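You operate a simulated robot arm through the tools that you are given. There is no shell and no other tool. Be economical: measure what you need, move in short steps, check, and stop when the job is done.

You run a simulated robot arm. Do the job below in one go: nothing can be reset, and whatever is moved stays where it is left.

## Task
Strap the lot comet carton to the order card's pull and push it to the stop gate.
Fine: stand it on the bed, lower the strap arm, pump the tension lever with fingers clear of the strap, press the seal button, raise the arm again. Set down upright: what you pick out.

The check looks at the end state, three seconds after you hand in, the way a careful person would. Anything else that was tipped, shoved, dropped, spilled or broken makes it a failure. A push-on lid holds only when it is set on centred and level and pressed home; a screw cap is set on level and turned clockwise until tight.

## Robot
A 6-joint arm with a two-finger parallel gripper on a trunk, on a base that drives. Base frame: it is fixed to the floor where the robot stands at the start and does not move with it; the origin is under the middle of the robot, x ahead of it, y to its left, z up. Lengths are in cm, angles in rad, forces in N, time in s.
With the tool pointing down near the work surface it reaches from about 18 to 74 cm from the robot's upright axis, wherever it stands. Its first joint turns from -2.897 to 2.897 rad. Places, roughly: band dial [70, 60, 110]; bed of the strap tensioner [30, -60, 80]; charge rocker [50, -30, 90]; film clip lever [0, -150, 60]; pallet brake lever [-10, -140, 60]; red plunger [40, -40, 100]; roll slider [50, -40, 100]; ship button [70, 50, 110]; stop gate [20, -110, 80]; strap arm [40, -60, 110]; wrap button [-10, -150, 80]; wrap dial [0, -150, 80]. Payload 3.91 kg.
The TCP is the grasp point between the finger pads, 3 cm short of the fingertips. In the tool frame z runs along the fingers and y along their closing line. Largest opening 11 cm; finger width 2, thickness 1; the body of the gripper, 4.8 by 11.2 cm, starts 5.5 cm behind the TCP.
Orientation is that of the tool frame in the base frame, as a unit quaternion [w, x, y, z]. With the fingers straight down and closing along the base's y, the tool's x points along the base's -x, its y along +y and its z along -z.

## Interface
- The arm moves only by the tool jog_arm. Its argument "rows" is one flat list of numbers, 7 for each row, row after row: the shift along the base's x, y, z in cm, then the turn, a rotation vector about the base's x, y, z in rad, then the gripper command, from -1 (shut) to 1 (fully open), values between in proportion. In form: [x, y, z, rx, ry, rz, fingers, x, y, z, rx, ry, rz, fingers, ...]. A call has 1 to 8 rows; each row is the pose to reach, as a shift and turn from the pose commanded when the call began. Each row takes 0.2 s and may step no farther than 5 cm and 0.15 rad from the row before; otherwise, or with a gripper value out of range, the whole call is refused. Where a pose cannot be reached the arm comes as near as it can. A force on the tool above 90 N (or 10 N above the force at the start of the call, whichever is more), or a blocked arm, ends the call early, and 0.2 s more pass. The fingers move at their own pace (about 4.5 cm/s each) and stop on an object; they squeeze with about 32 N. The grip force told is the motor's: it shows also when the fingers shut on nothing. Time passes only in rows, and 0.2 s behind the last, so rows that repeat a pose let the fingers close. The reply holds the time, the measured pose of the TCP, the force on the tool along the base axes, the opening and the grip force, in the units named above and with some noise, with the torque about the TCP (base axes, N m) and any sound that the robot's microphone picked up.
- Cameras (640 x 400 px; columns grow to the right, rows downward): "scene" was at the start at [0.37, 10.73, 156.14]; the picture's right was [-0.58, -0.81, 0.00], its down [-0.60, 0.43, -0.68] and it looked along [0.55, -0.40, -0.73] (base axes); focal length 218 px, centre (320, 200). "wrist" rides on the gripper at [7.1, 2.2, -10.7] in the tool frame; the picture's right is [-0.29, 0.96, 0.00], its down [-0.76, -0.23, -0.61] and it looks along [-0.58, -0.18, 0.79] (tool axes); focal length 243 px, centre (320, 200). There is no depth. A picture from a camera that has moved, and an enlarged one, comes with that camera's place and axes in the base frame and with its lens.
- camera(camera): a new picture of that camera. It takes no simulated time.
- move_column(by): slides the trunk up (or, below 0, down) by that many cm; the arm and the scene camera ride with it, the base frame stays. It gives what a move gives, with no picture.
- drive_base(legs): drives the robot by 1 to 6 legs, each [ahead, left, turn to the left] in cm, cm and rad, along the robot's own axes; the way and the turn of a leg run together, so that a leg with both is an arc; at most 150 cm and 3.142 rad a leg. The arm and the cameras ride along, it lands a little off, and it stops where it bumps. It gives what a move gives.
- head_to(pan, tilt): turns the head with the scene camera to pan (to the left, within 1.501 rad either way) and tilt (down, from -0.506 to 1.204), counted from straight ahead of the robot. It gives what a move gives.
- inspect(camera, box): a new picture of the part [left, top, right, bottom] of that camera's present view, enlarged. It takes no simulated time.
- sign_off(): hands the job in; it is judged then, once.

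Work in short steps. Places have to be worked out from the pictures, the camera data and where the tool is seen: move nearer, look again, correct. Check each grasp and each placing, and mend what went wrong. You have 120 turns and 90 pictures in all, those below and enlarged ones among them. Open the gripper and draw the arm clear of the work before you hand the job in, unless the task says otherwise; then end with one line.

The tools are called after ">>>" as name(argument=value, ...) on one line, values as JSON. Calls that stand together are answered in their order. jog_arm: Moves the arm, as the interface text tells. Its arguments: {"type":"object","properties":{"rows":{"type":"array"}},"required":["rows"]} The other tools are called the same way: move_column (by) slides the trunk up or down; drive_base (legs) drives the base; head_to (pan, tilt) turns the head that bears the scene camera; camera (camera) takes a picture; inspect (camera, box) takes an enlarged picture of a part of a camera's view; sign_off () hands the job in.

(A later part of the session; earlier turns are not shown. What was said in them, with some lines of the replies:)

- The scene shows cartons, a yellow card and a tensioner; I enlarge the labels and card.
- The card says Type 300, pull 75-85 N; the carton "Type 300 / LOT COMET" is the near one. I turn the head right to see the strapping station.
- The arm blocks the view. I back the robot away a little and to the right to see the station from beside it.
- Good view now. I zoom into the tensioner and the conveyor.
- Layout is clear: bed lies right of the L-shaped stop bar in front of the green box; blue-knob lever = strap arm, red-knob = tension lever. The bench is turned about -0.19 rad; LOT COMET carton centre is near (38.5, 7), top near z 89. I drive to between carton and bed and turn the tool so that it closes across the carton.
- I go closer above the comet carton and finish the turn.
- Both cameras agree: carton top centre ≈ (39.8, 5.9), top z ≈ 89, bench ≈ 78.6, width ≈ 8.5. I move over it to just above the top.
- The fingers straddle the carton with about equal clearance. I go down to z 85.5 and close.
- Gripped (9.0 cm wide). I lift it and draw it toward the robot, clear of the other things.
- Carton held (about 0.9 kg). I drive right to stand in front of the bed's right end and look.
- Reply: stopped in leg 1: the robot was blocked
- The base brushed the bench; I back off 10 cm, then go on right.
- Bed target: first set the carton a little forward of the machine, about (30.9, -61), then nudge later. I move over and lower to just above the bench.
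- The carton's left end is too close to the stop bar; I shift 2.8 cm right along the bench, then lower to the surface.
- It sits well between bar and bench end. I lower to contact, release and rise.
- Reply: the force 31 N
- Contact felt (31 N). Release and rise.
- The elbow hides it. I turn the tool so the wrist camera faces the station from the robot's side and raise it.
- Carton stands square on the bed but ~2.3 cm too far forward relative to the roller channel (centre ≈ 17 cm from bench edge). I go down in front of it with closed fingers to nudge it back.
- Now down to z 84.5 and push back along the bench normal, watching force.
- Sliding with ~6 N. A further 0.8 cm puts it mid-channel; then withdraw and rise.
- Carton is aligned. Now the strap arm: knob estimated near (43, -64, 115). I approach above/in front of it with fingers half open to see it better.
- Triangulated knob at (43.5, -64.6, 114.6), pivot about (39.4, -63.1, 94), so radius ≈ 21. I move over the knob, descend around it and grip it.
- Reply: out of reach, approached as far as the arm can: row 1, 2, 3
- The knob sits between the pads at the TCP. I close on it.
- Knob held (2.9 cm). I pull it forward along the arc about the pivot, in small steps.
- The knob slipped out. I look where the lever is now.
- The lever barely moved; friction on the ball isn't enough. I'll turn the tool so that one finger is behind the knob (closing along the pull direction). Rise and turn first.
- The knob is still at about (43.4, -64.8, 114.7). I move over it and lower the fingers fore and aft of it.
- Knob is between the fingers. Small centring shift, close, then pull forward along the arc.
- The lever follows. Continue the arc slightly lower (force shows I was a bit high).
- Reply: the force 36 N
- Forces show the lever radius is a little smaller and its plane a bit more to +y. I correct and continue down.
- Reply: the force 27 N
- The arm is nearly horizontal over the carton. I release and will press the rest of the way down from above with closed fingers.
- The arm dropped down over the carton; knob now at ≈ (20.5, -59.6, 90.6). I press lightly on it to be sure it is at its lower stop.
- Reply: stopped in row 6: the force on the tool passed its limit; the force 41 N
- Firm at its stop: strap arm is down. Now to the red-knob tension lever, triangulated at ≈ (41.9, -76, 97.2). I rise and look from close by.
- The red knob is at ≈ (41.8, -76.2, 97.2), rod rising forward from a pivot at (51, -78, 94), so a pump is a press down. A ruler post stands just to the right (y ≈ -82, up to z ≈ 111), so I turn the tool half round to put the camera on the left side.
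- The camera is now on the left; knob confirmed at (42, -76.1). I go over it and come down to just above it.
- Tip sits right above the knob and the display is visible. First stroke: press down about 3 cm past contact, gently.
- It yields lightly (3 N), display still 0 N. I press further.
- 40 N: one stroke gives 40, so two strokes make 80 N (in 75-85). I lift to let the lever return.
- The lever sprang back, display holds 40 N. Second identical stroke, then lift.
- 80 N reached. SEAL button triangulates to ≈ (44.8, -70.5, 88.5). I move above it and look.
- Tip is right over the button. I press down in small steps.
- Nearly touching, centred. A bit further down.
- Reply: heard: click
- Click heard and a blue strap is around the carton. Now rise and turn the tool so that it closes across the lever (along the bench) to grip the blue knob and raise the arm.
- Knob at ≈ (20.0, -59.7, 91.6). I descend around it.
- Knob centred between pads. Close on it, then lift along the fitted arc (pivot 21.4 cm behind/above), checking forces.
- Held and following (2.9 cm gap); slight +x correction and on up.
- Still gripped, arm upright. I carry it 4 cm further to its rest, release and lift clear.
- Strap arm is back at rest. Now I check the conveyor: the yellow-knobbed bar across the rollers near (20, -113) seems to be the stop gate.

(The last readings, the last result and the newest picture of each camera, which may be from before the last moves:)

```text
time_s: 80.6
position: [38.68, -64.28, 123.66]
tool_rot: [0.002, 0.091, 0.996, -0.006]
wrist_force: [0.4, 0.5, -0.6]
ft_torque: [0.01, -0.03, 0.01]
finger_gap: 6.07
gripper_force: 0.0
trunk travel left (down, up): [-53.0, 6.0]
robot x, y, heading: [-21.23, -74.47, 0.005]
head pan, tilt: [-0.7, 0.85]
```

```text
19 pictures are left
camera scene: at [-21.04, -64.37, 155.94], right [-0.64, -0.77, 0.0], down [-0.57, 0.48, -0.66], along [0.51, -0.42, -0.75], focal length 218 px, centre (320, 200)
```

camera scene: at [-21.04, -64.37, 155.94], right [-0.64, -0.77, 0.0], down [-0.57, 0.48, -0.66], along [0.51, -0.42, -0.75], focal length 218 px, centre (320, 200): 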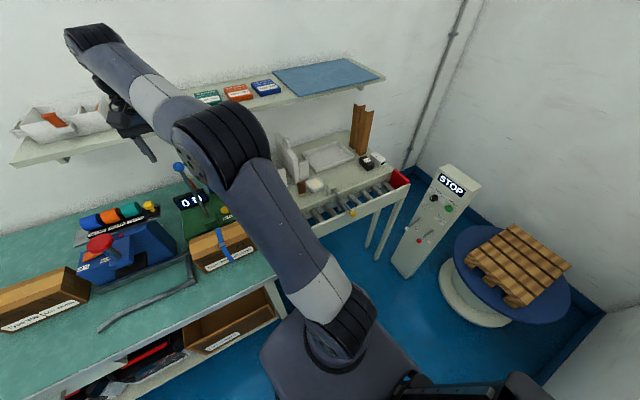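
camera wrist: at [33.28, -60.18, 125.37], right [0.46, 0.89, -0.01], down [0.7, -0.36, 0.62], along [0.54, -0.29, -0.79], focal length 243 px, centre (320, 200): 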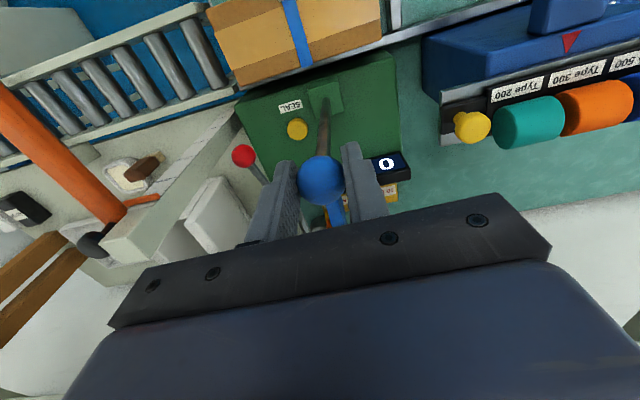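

The yellow-knob bar crossing the rollers at y ≈ -113 is the gate (red plate is the conveyor's end). There's also an orange overhead arm at z ≈ 108 across the channel near y ≈ -83, so I'll push with a vertical tool first and tilt it afterwards to stay under/behind that arm. First I shift the robot left.

>>> jog_arm(rows=[-4, 0, 1, 0, 0, 0, -1, -8, 0, 2, 0, 0, 0, -1])

>>> drive_base(legs=[[0, 18, 0]])

>>> camera(camera="scene")

>>> camera(camera="wrist")

```text
time_s: 81.2
position: [30.53, -64.58, 125.45]
tool_rot: [0.002, 0.09, 0.996, -0.006]
wrist_force: [0.3, -0.9, -0.1]
ft_torque: [0.01, -0.01, -0.03]
finger_gap: 0.78
gripper_force: 0.0
trunk travel left (down, up): [-53.0, 6.0]
robot x, y, heading: [-20.88, -74.79, 0.001]
head pan, tilt: [-0.7, 0.85]
```

```text
time_s: 82.7
position: [30.53, -46.33, 125.46]
tool_rot: [0.002, 0.09, 0.996, -0.006]
wrist_force: [0.4, 0.0, 0.1]
ft_torque: [-0.02, 0.0, 0.0]
finger_gap: 0.0
gripper_force: 31.6
trunk travel left (down, up): [-53.0, 6.0]
robot x, y, heading: [-21.25, -56.63, -0.007]
head pan, tilt: [-0.7, 0.85]
```

```text
18 pictures are left
camera scene: at [-21.03, -46.15, 155.94], right [-0.64, -0.76, 0.0], down [-0.57, 0.48, -0.66], along [0.5, -0.43, -0.75], focal length 218 px, centre (320, 200)
```

scene: 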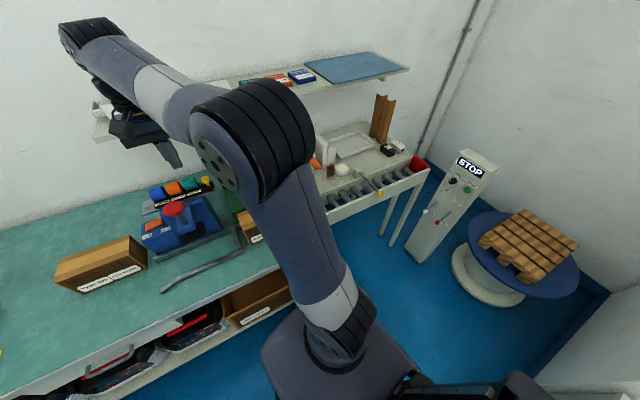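

```text
17 pictures are left
camera wrist: at [23.93, -42.85, 136.01], right [0.46, 0.89, -0.01], down [0.7, -0.36, 0.61], along [0.54, -0.29, -0.79], focal length 243 px, centre (320, 200)
```

wrist: 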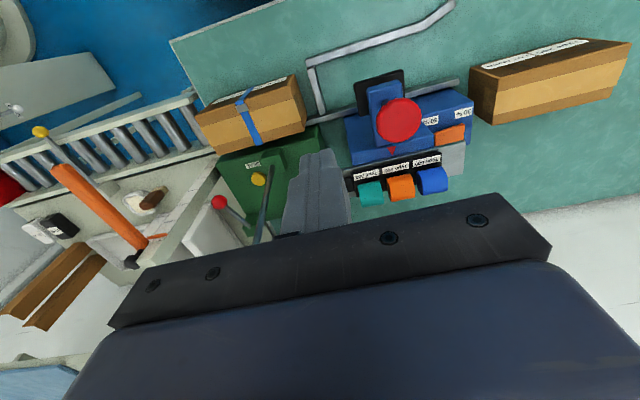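

Carton's left end is at s≈23 along the bench, ≈ (34, -53). I go above the gap between it and the stop bar and descend part way.

>>> jog_arm(rows=[2.2, -2.5, -3, 0, 0, 0, -1, 4.4, -5, -7, 0, 0, 0, -1, 4.4, -5, -11.5, 0, 0, 0, -1, 4.4, -5, -16, 0, 0, 0, -1, 4.4, -5, -20.5, 0, 0, 0, -1, 4.4, -5, -25, 0, 0, 0, -1, 4.4, -5, -29, 0, 0, 0, -1])

>>> camera(camera="wrist")

```text
refused: row 2 steps farther than a row can; nothing moved
```

```text
16 pictures are left
camera wrist: at [23.93, -42.85, 136.01], right [0.46, 0.89, -0.01], down [0.7, -0.36, 0.61], along [0.54, -0.29, -0.79], focal length 243 px, centre (320, 200)
```

wrist: 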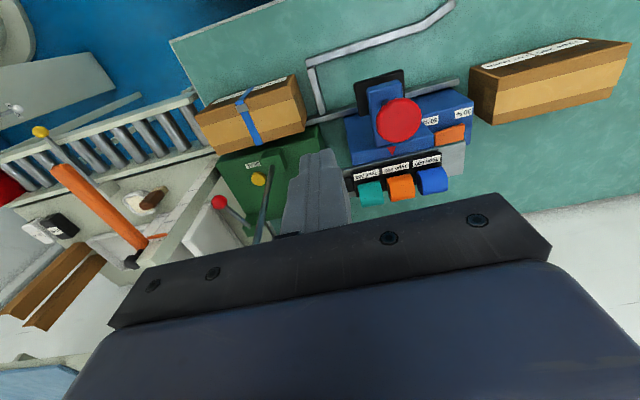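

Step was too long; same move with shorter steps.

>>> jog_arm(rows=[2.2, -2.5, -3, 0, 0, 0, -1, 4.4, -5, -6, 0, 0, 0, -1, 4.4, -5, -10.5, 0, 0, 0, -1, 4.4, -5, -15, 0, 0, 0, -1, 4.4, -5, -19.5, 0, 0, 0, -1, 4.4, -5, -24, 0, 0, 0, -1, 4.4, -5, -28.5, 0, 0, 0, -1])

>>> camera(camera="wrist")

```text
time_s: 84.3
position: [35.15, -51.22, 96.72]
tool_rot: [0.002, 0.091, 0.996, -0.006]
wrist_force: [0.0, 0.4, 0.0]
ft_torque: [0.01, 0.01, -0.01]
finger_gap: 0.0
gripper_force: 31.4
trunk travel left (down, up): [-53.0, 6.0]
robot x, y, heading: [-20.86, -56.56, -0.006]
head pan, tilt: [-0.7, 0.85]
```

```text
15 pictures are left
camera wrist: at [28.43, -47.78, 107.35], right [0.46, 0.89, -0.01], down [0.7, -0.36, 0.61], along [0.54, -0.29, -0.79], focal length 243 px, centre (320, 200)
```

wrist: 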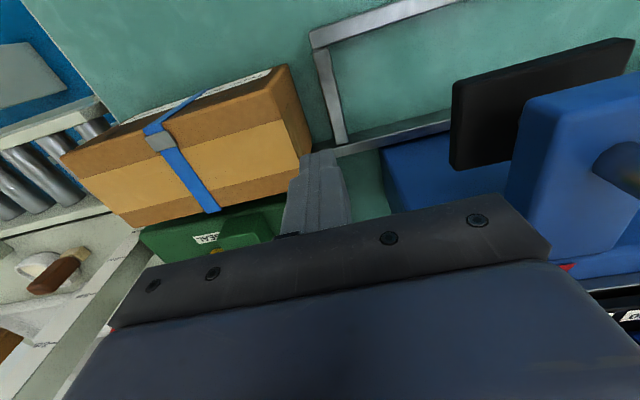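

Finger is just off the carton's end. I shift 0.4 cm left and lower to z 86.3 in small steps.

>>> jog_arm(rows=[0.07, 0.4, -3, 0, 0, 0, -1, 0.07, 0.4, -6, 0, 0, 0, -1, 0.07, 0.4, -8.5, 0, 0, 0, -1, 0.07, 0.4, -10.4, 0, 0, 0, -1])

```text
time_s: 85.3
position: [35.12, -51.08, 86.49]
tool_rot: [0.002, 0.091, 0.996, -0.006]
wrist_force: [-0.9, -0.4, 0.6]
ft_torque: [0.02, 0.01, -0.04]
finger_gap: 0.0
gripper_force: 31.8
trunk travel left (down, up): [-53.0, 6.0]
robot x, y, heading: [-21.42, -56.6, -0.002]
head pan, tilt: [-0.7, 0.85]
```

Clear. Push along the bench to the right 15 cm at moderate pace.

>>> jog_arm(rows=[-0.33, -1.8, 0, 0, 0, 0, -1, -0.7, -3.7, 0, 0, 0, 0, -1, -1.05, -5.7, 0, 0, 0, 0, -1, -1.4, -7.7, 0, 0, 0, 0, -1, -1.8, -9.7, 0, 0, 0, 0, -1, -2.15, -11.7, 0, 0, 0, 0, -1, -2.5, -13.5, 0, 0, 0, 0, -1, -2.75, -14.8, 0, 0, 0, 0, -1])

>>> camera(camera="wrist")

```text
time_s: 87.1
position: [32.3, -65.75, 86.5]
tool_rot: [0.002, 0.092, 0.996, -0.006]
wrist_force: [-0.1, 0.9, 0.9]
ft_torque: [0.0, 0.0, 0.01]
finger_gap: 0.0
gripper_force: 32.0
trunk travel left (down, up): [-53.0, 6.0]
robot x, y, heading: [-20.68, -56.63, -0.004]
head pan, tilt: [-0.7, 0.85]
```

```text
14 pictures are left
camera wrist: at [25.6, -62.15, 97.16], right [0.46, 0.89, -0.01], down [0.7, -0.36, 0.61], along [0.54, -0.29, -0.79], focal length 243 px, centre (320, 200)
```

wrist: 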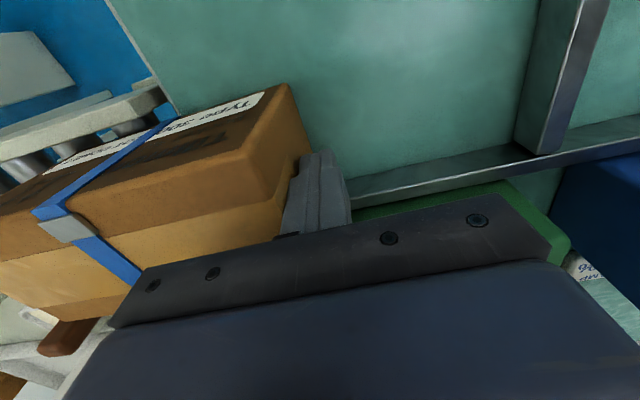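

Carton slides straight. Push 8 cm more with vertical tool (still clear of the orange arm), then back off and tilt.

>>> jog_arm(rows=[-0.36, -1.96, 0, 0, 0, 0, -1, -0.72, -3.9, 0, 0, 0, 0, -1, -1.08, -5.9, 0, 0, 0, 0, -1, -1.45, -7.8, 0, 0, 0, 0, -1])

>>> jog_arm(rows=[0.7, 3.9, 0.5, 0, 0, 0, -1, 0.7, 3.9, 0.5, -0.137, 0.025, 0, -1, 0.7, 3.9, 0.5, -0.275, 0.05, 0, -1, 0.7, 3.9, 0.5, -0.412, 0.076, 0, -1, 0.7, 3.9, 0.5, -0.55, 0.1, 0, -1, 0.7, 3.9, 0.5, -0.688, 0.126, 0, -1])

>>> camera(camera="wrist")

>>> camera(camera="scene")

```text
time_s: 88.1
position: [30.76, -73.62, 86.67]
tool_rot: [0.002, 0.092, 0.996, -0.006]
wrist_force: [-0.2, 0.5, 0.0]
ft_torque: [-0.02, 0.0, 0.01]
finger_gap: 0.02
gripper_force: 31.4
trunk travel left (down, up): [-53.0, 6.0]
robot x, y, heading: [-20.82, -56.83, 0.004]
head pan, tilt: [-0.7, 0.85]
```

```text
time_s: 89.5
position: [31.72, -69.72, 87.04]
tool_rot: [-0.029, 0.085, 0.933, -0.348]
wrist_force: [-0.6, 0.0, 0.1]
ft_torque: [-0.01, 0.0, -0.01]
finger_gap: 0.0
gripper_force: 32.0
trunk travel left (down, up): [-53.0, 6.0]
robot x, y, heading: [-20.96, -56.52, -0.001]
head pan, tilt: [-0.7, 0.85]
```

```text
13 pictures are left
camera wrist: at [26.07, -59.92, 93.62], right [0.42, 0.66, -0.62], down [0.78, 0.09, 0.61], along [0.46, -0.75, -0.48], focal length 243 px, centre (320, 200)
```

wrist: 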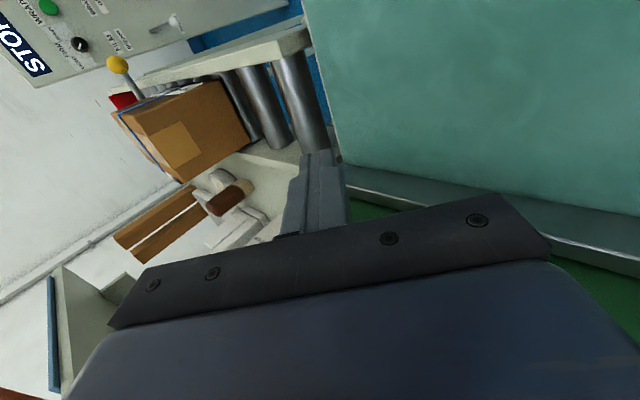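

```text
12 pictures are left
camera scene: at [-21.02, -46.2, 155.94], right [-0.64, -0.76, 0.0], down [-0.57, 0.48, -0.66], along [0.5, -0.43, -0.75], focal length 218 px, centre (320, 200)
```

scene: 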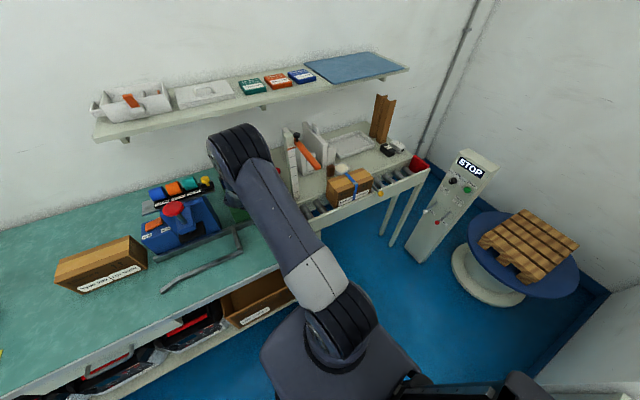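

The carton coasted along the rollers by itself, apparently to the gate. I zoom in.

>>> inspect(camera="scene", box=[270, 110, 440, 230])

>>> inspect(camera="wrist", box=[60, 30, 340, 220])

```text
3.33 times, centred on (355, 170) of scene
camera zoom: at [-21.02, -46.2, 155.94], right [-0.64, -0.76, 0.0], down [-0.57, 0.48, -0.66], along [0.5, -0.43, -0.75], focal length 728 px, centre (203, 300)
```

zoom: 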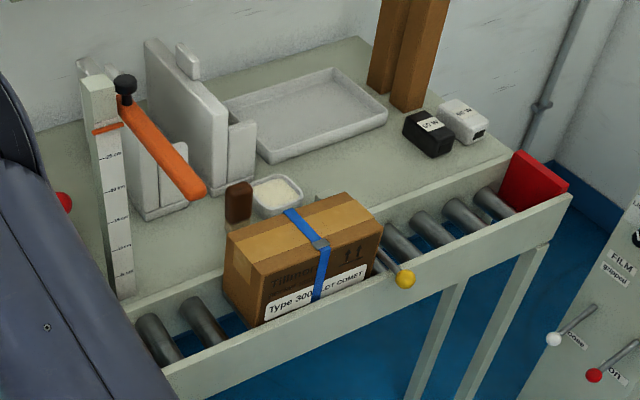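

```text
2.11 times, centred on (200, 125) of wrist
camera zoom: at [26.07, -59.92, 93.62], right [0.42, 0.66, -0.62], down [0.78, 0.09, 0.61], along [0.46, -0.75, -0.48], focal length 511 px, centre (573, 358)
```

zoom: 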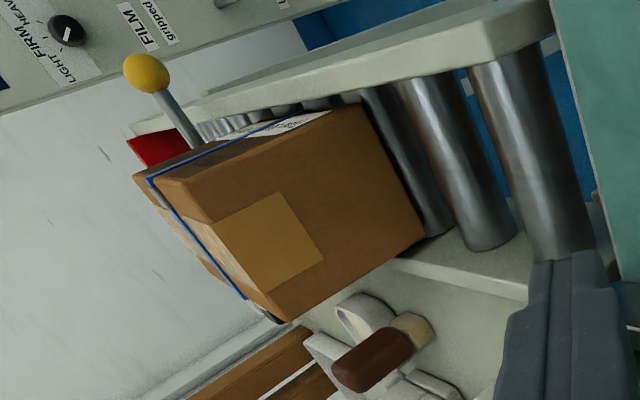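

>>> inspect(camera="scene", box=[340, 155, 400, 215])

```text
6.67 times, centred on (370, 185) of scene
camera zoom: at [-21.02, -46.2, 155.94], right [-0.64, -0.76, 0.0], down [-0.57, 0.48, -0.66], along [0.5, -0.43, -0.75], focal length 1456 px, centre (-13, 300)
```

zoom: 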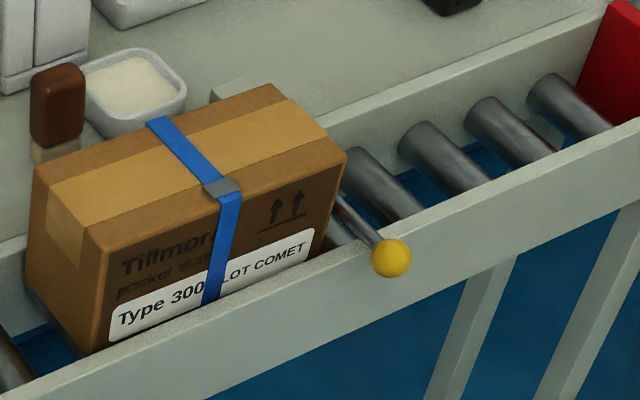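

The gate bar is still ~3 cm beyond the carton's end, so a gentle final nudge is needed. I tilt a little more (to stay well below the orange arm) and follow along the channel to just short of the carton.

>>> jog_arm(rows=[-0.8, 0.15, -0.7, -0.123, 0.023, 0, -1, -1.6, 0.3, -1.5, -0.245, 0.045, 0, -1, -2.4, -4.1, -1.5, -0.245, 0.045, 0, -1, -3.2, -8.5, -1.5, -0.245, 0.045, 0, -1, -4.0, -12.5, -1.5, -0.245, 0.045, 0, -1, -4.5, -15.3, -1.5, -0.245, 0.045, 0, -1])

>>> camera(camera="scene")

>>> camera(camera="wrist")

```text
time_s: 90.9
position: [26.97, -85.12, 85.63]
tool_rot: [-0.04, 0.079, 0.883, -0.46]
wrist_force: [-1.0, 1.3, -0.4]
ft_torque: [-0.03, 0.02, 0.01]
finger_gap: 0.01
gripper_force: 31.5
trunk travel left (down, up): [-53.0, 6.0]
robot x, y, heading: [-20.89, -56.63, -0.006]
head pan, tilt: [-0.7, 0.85]
```

```text
8 pictures are left
camera scene: at [-21.03, -46.2, 155.94], right [-0.64, -0.76, 0.0], down [-0.57, 0.48, -0.66], along [0.5, -0.43, -0.75], focal length 218 px, centre (320, 200)
```

scene: 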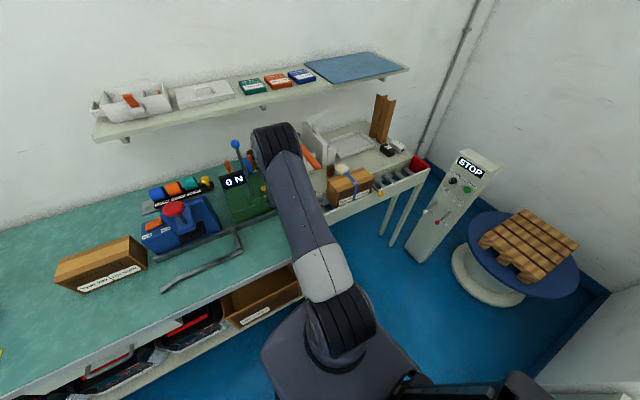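

```text
7 pictures are left
camera wrist: at [21.71, -73.93, 89.92], right [0.39, 0.49, -0.78], down [0.81, 0.23, 0.54], along [0.44, -0.84, -0.31], focal length 243 px, centre (320, 200)
```

wrist: 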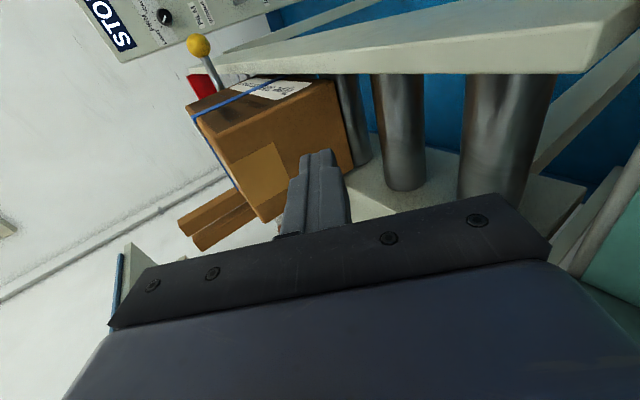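

Lined up with the end face. I advance slowly.

>>> jog_arm(rows=[-0.2, -1.0, 0, 0, 0, 0, -1, -0.34, -1.8, 0, 0, 0, 0, -1, -0.45, -2.4, 0, 0, 0, 0, -1, -0.54, -2.9, 0, 0, 0, 0, -1, -0.62, -3.4, 0, 0, 0, 0, -1, -0.71, -3.9, 0, 0, 0, 0, -1, -0.8, -4.4, 0, 0, 0, 0, -1, -0.9, -4.9, 0, 0, 0, 0, -1])

>>> inspect(camera="scene", box=[320, 145, 400, 215])

```text
time_s: 92.7
position: [26.27, -89.87, 85.52]
tool_rot: [-0.039, 0.079, 0.883, -0.461]
wrist_force: [0.7, 0.7, -0.5]
ft_torque: [-0.01, 0.05, -0.02]
finger_gap: 0.0
gripper_force: 31.8
trunk travel left (down, up): [-53.0, 6.0]
robot x, y, heading: [-20.75, -56.37, 0.001]
head pan, tilt: [-0.7, 0.85]
```

```text
5.71 times, centred on (360, 180) of scene
camera zoom: at [-21.03, -46.2, 155.94], right [-0.64, -0.76, 0.0], down [-0.57, 0.48, -0.66], along [0.5, -0.43, -0.75], focal length 1248 px, centre (91, 314)
```

zoom: 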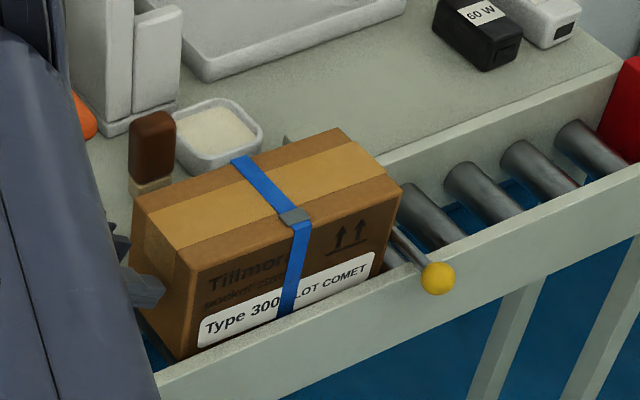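

In contact; a few mm moved. Continue 2 cm slowly.

>>> jog_arm(rows=[-0.09, -0.5, 0, 0, 0, 0, -1, -0.18, -1.0, 0, 0, 0, 0, -1, -0.27, -1.5, 0, 0, 0, 0, -1, -0.36, -2.0, 0, 0, 0, 0, -1])

>>> inspect(camera="scene", box=[320, 145, 400, 215])

```text
time_s: 93.7
position: [26.2, -90.62, 85.53]
tool_rot: [-0.037, 0.075, 0.884, -0.461]
wrist_force: [1.9, 86.1, 6.7]
ft_torque: [0.62, 0.03, -0.94]
finger_gap: 0.0
gripper_force: 32.1
trunk travel left (down, up): [-53.0, 6.0]
robot x, y, heading: [-20.93, -56.03, 0.0]
head pan, tilt: [-0.7, 0.85]
```

```text
5.71 times, centred on (360, 180) of scene
camera zoom: at [-21.09, -45.15, 155.88], right [-0.64, -0.77, 0.0], down [-0.58, 0.48, -0.66], along [0.51, -0.43, -0.75], focal length 1248 px, centre (91, 314)
```

zoom: 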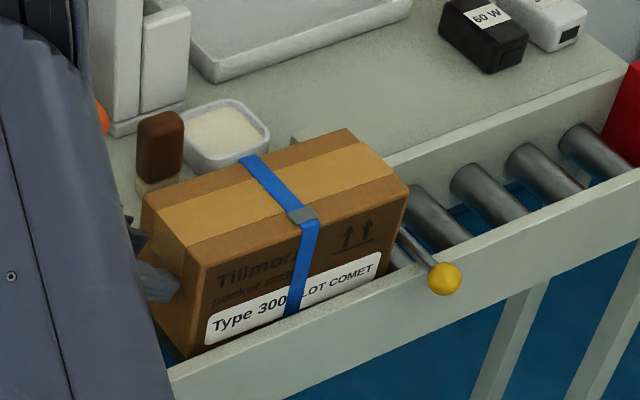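

86 N: the carton is hard against the gate. Back off at once.

>>> jog_arm(rows=[0.36, 2.0, 0, 0, 0, 0, -1, 0.9, 5, 0, 0, 0, 0, -1, 1.6, 9, 0.5, 0, 0, 0, -1, 2.4, 13, 1, 0, 0, 0, -1, 3.2, 17.5, 2, 0, 0, 0, -1, 4, 22, 3, 0, 0, 0, -1])

>>> inspect(camera="scene", box=[320, 145, 400, 215])

```text
time_s: 95.1
position: [29.68, -69.98, 88.77]
tool_rot: [-0.04, 0.08, 0.883, -0.46]
wrist_force: [-0.4, 0.2, 0.2]
ft_torque: [0.01, -0.03, 0.02]
finger_gap: 0.03
gripper_force: 32.3
trunk travel left (down, up): [-53.0, 6.0]
robot x, y, heading: [-21.17, -56.52, -0.005]
head pan, tilt: [-0.7, 0.85]
```

```text
5.71 times, centred on (360, 180) of scene
camera zoom: at [-21.03, -46.19, 155.94], right [-0.64, -0.76, 0.0], down [-0.57, 0.48, -0.66], along [0.5, -0.43, -0.75], focal length 1248 px, centre (91, 314)
```

zoom: 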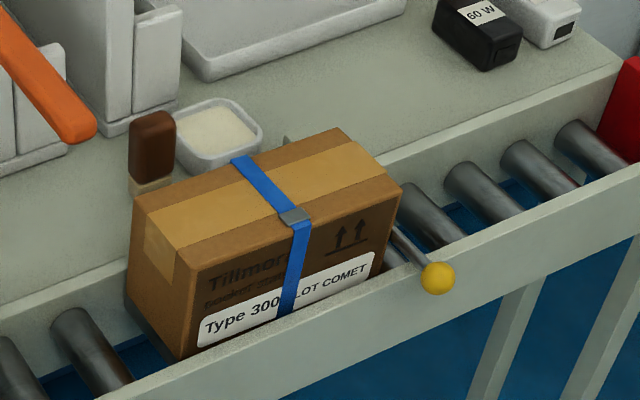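

The carton didn't shift further: it stands against the gate bar, upright and strapped. I draw the arm clear toward the robot and up, open the gripper and check once more.

>>> jog_arm(rows=[-3, 0.5, 2.5, 0, 0, 0, -1, -6, 1, 5.5, 0, 0, 0, -1, -9, 1.5, 9, 0, 0, 0, -1, -11, 2, 13, 0.12, 0, 0, 0, -12, 2, 17, 0.24, 0, 0, 1, -13, 2, 21, 0.36, 0, 0, 1, -14, 2, 25, 0.48, 0, 0, 1, -15, 2, 29, 0.6, 0, 0, 1])

>>> head_to(pan=-0.55, tilt=0.8)

>>> camera(camera="scene")

>>> camera(camera="wrist")

```text
time_s: 96.9
position: [14.68, -67.83, 117.72]
tool_rot: [-0.061, 0.063, 0.98, -0.178]
wrist_force: [1.0, -0.3, 0.1]
ft_torque: [0.02, 0.01, 0.0]
finger_gap: 10.35
gripper_force: 0.1
trunk travel left (down, up): [-53.0, 6.0]
robot x, y, heading: [-20.95, -56.44, 0.001]
head pan, tilt: [-0.7, 0.85]
```

```text
time_s: 97.6
position: [14.63, -67.83, 117.68]
tool_rot: [-0.062, 0.065, 0.98, -0.179]
wrist_force: [-0.6, 0.0, 0.0]
ft_torque: [0.02, 0.0, -0.01]
finger_gap: 10.99
gripper_force: 0.0
trunk travel left (down, up): [-53.0, 6.0]
robot x, y, heading: [-21.11, -56.77, 0.001]
head pan, tilt: [-0.55, 0.799]
```

```text
3 pictures are left
camera scene: at [-20.13, -45.38, 156.34], right [-0.52, -0.85, 0.0], down [-0.61, 0.38, -0.7], along [0.59, -0.37, -0.72], focal length 218 px, centre (320, 200)
```

scene: 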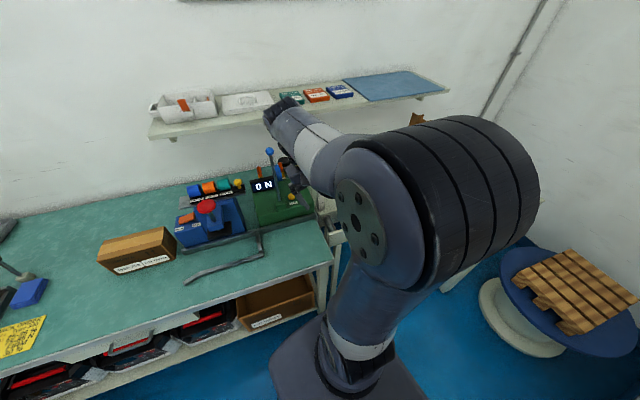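

```text
2 pictures are left
camera wrist: at [9.39, -61.14, 127.49], right [0.39, 0.84, -0.37], down [0.81, -0.12, 0.57], along [0.44, -0.52, -0.73], focal length 243 px, centre (320, 200)
```

wrist: 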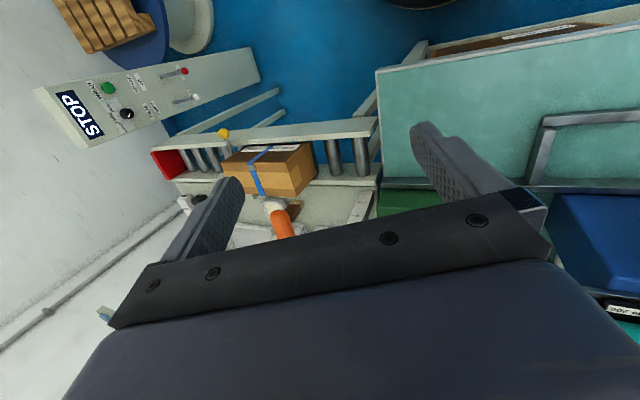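

>>> inspect(camera="wrist", box=[150, 110, 350, 240])

```text
3.08 times, centred on (250, 175) of wrist
camera zoom: at [9.39, -61.14, 127.49], right [0.39, 0.84, -0.37], down [0.81, -0.12, 0.57], along [0.44, -0.52, -0.73], focal length 746 px, centre (535, 277)
```

zoom: 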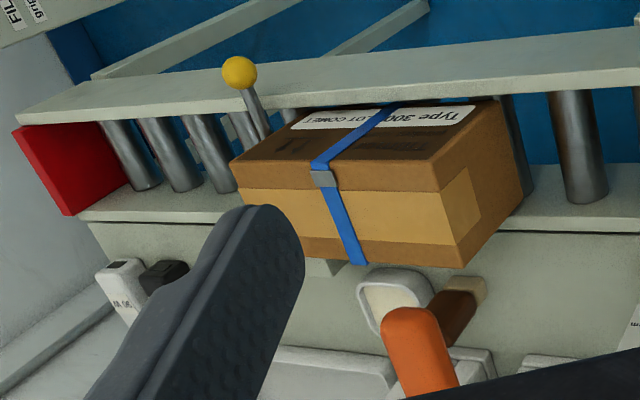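

The carton stands upright and strapped against the gate bar, the strap arm is raised and the arm is clear. Handing in.

>>> sign_off()

```text
The job is handed in.
```

The LOT COMET carton is strapped at 80 N (the card asks for 75–85 N), sealed, and standing upright against the stop gate; the strap arm is raised and the gripper is open and clear.
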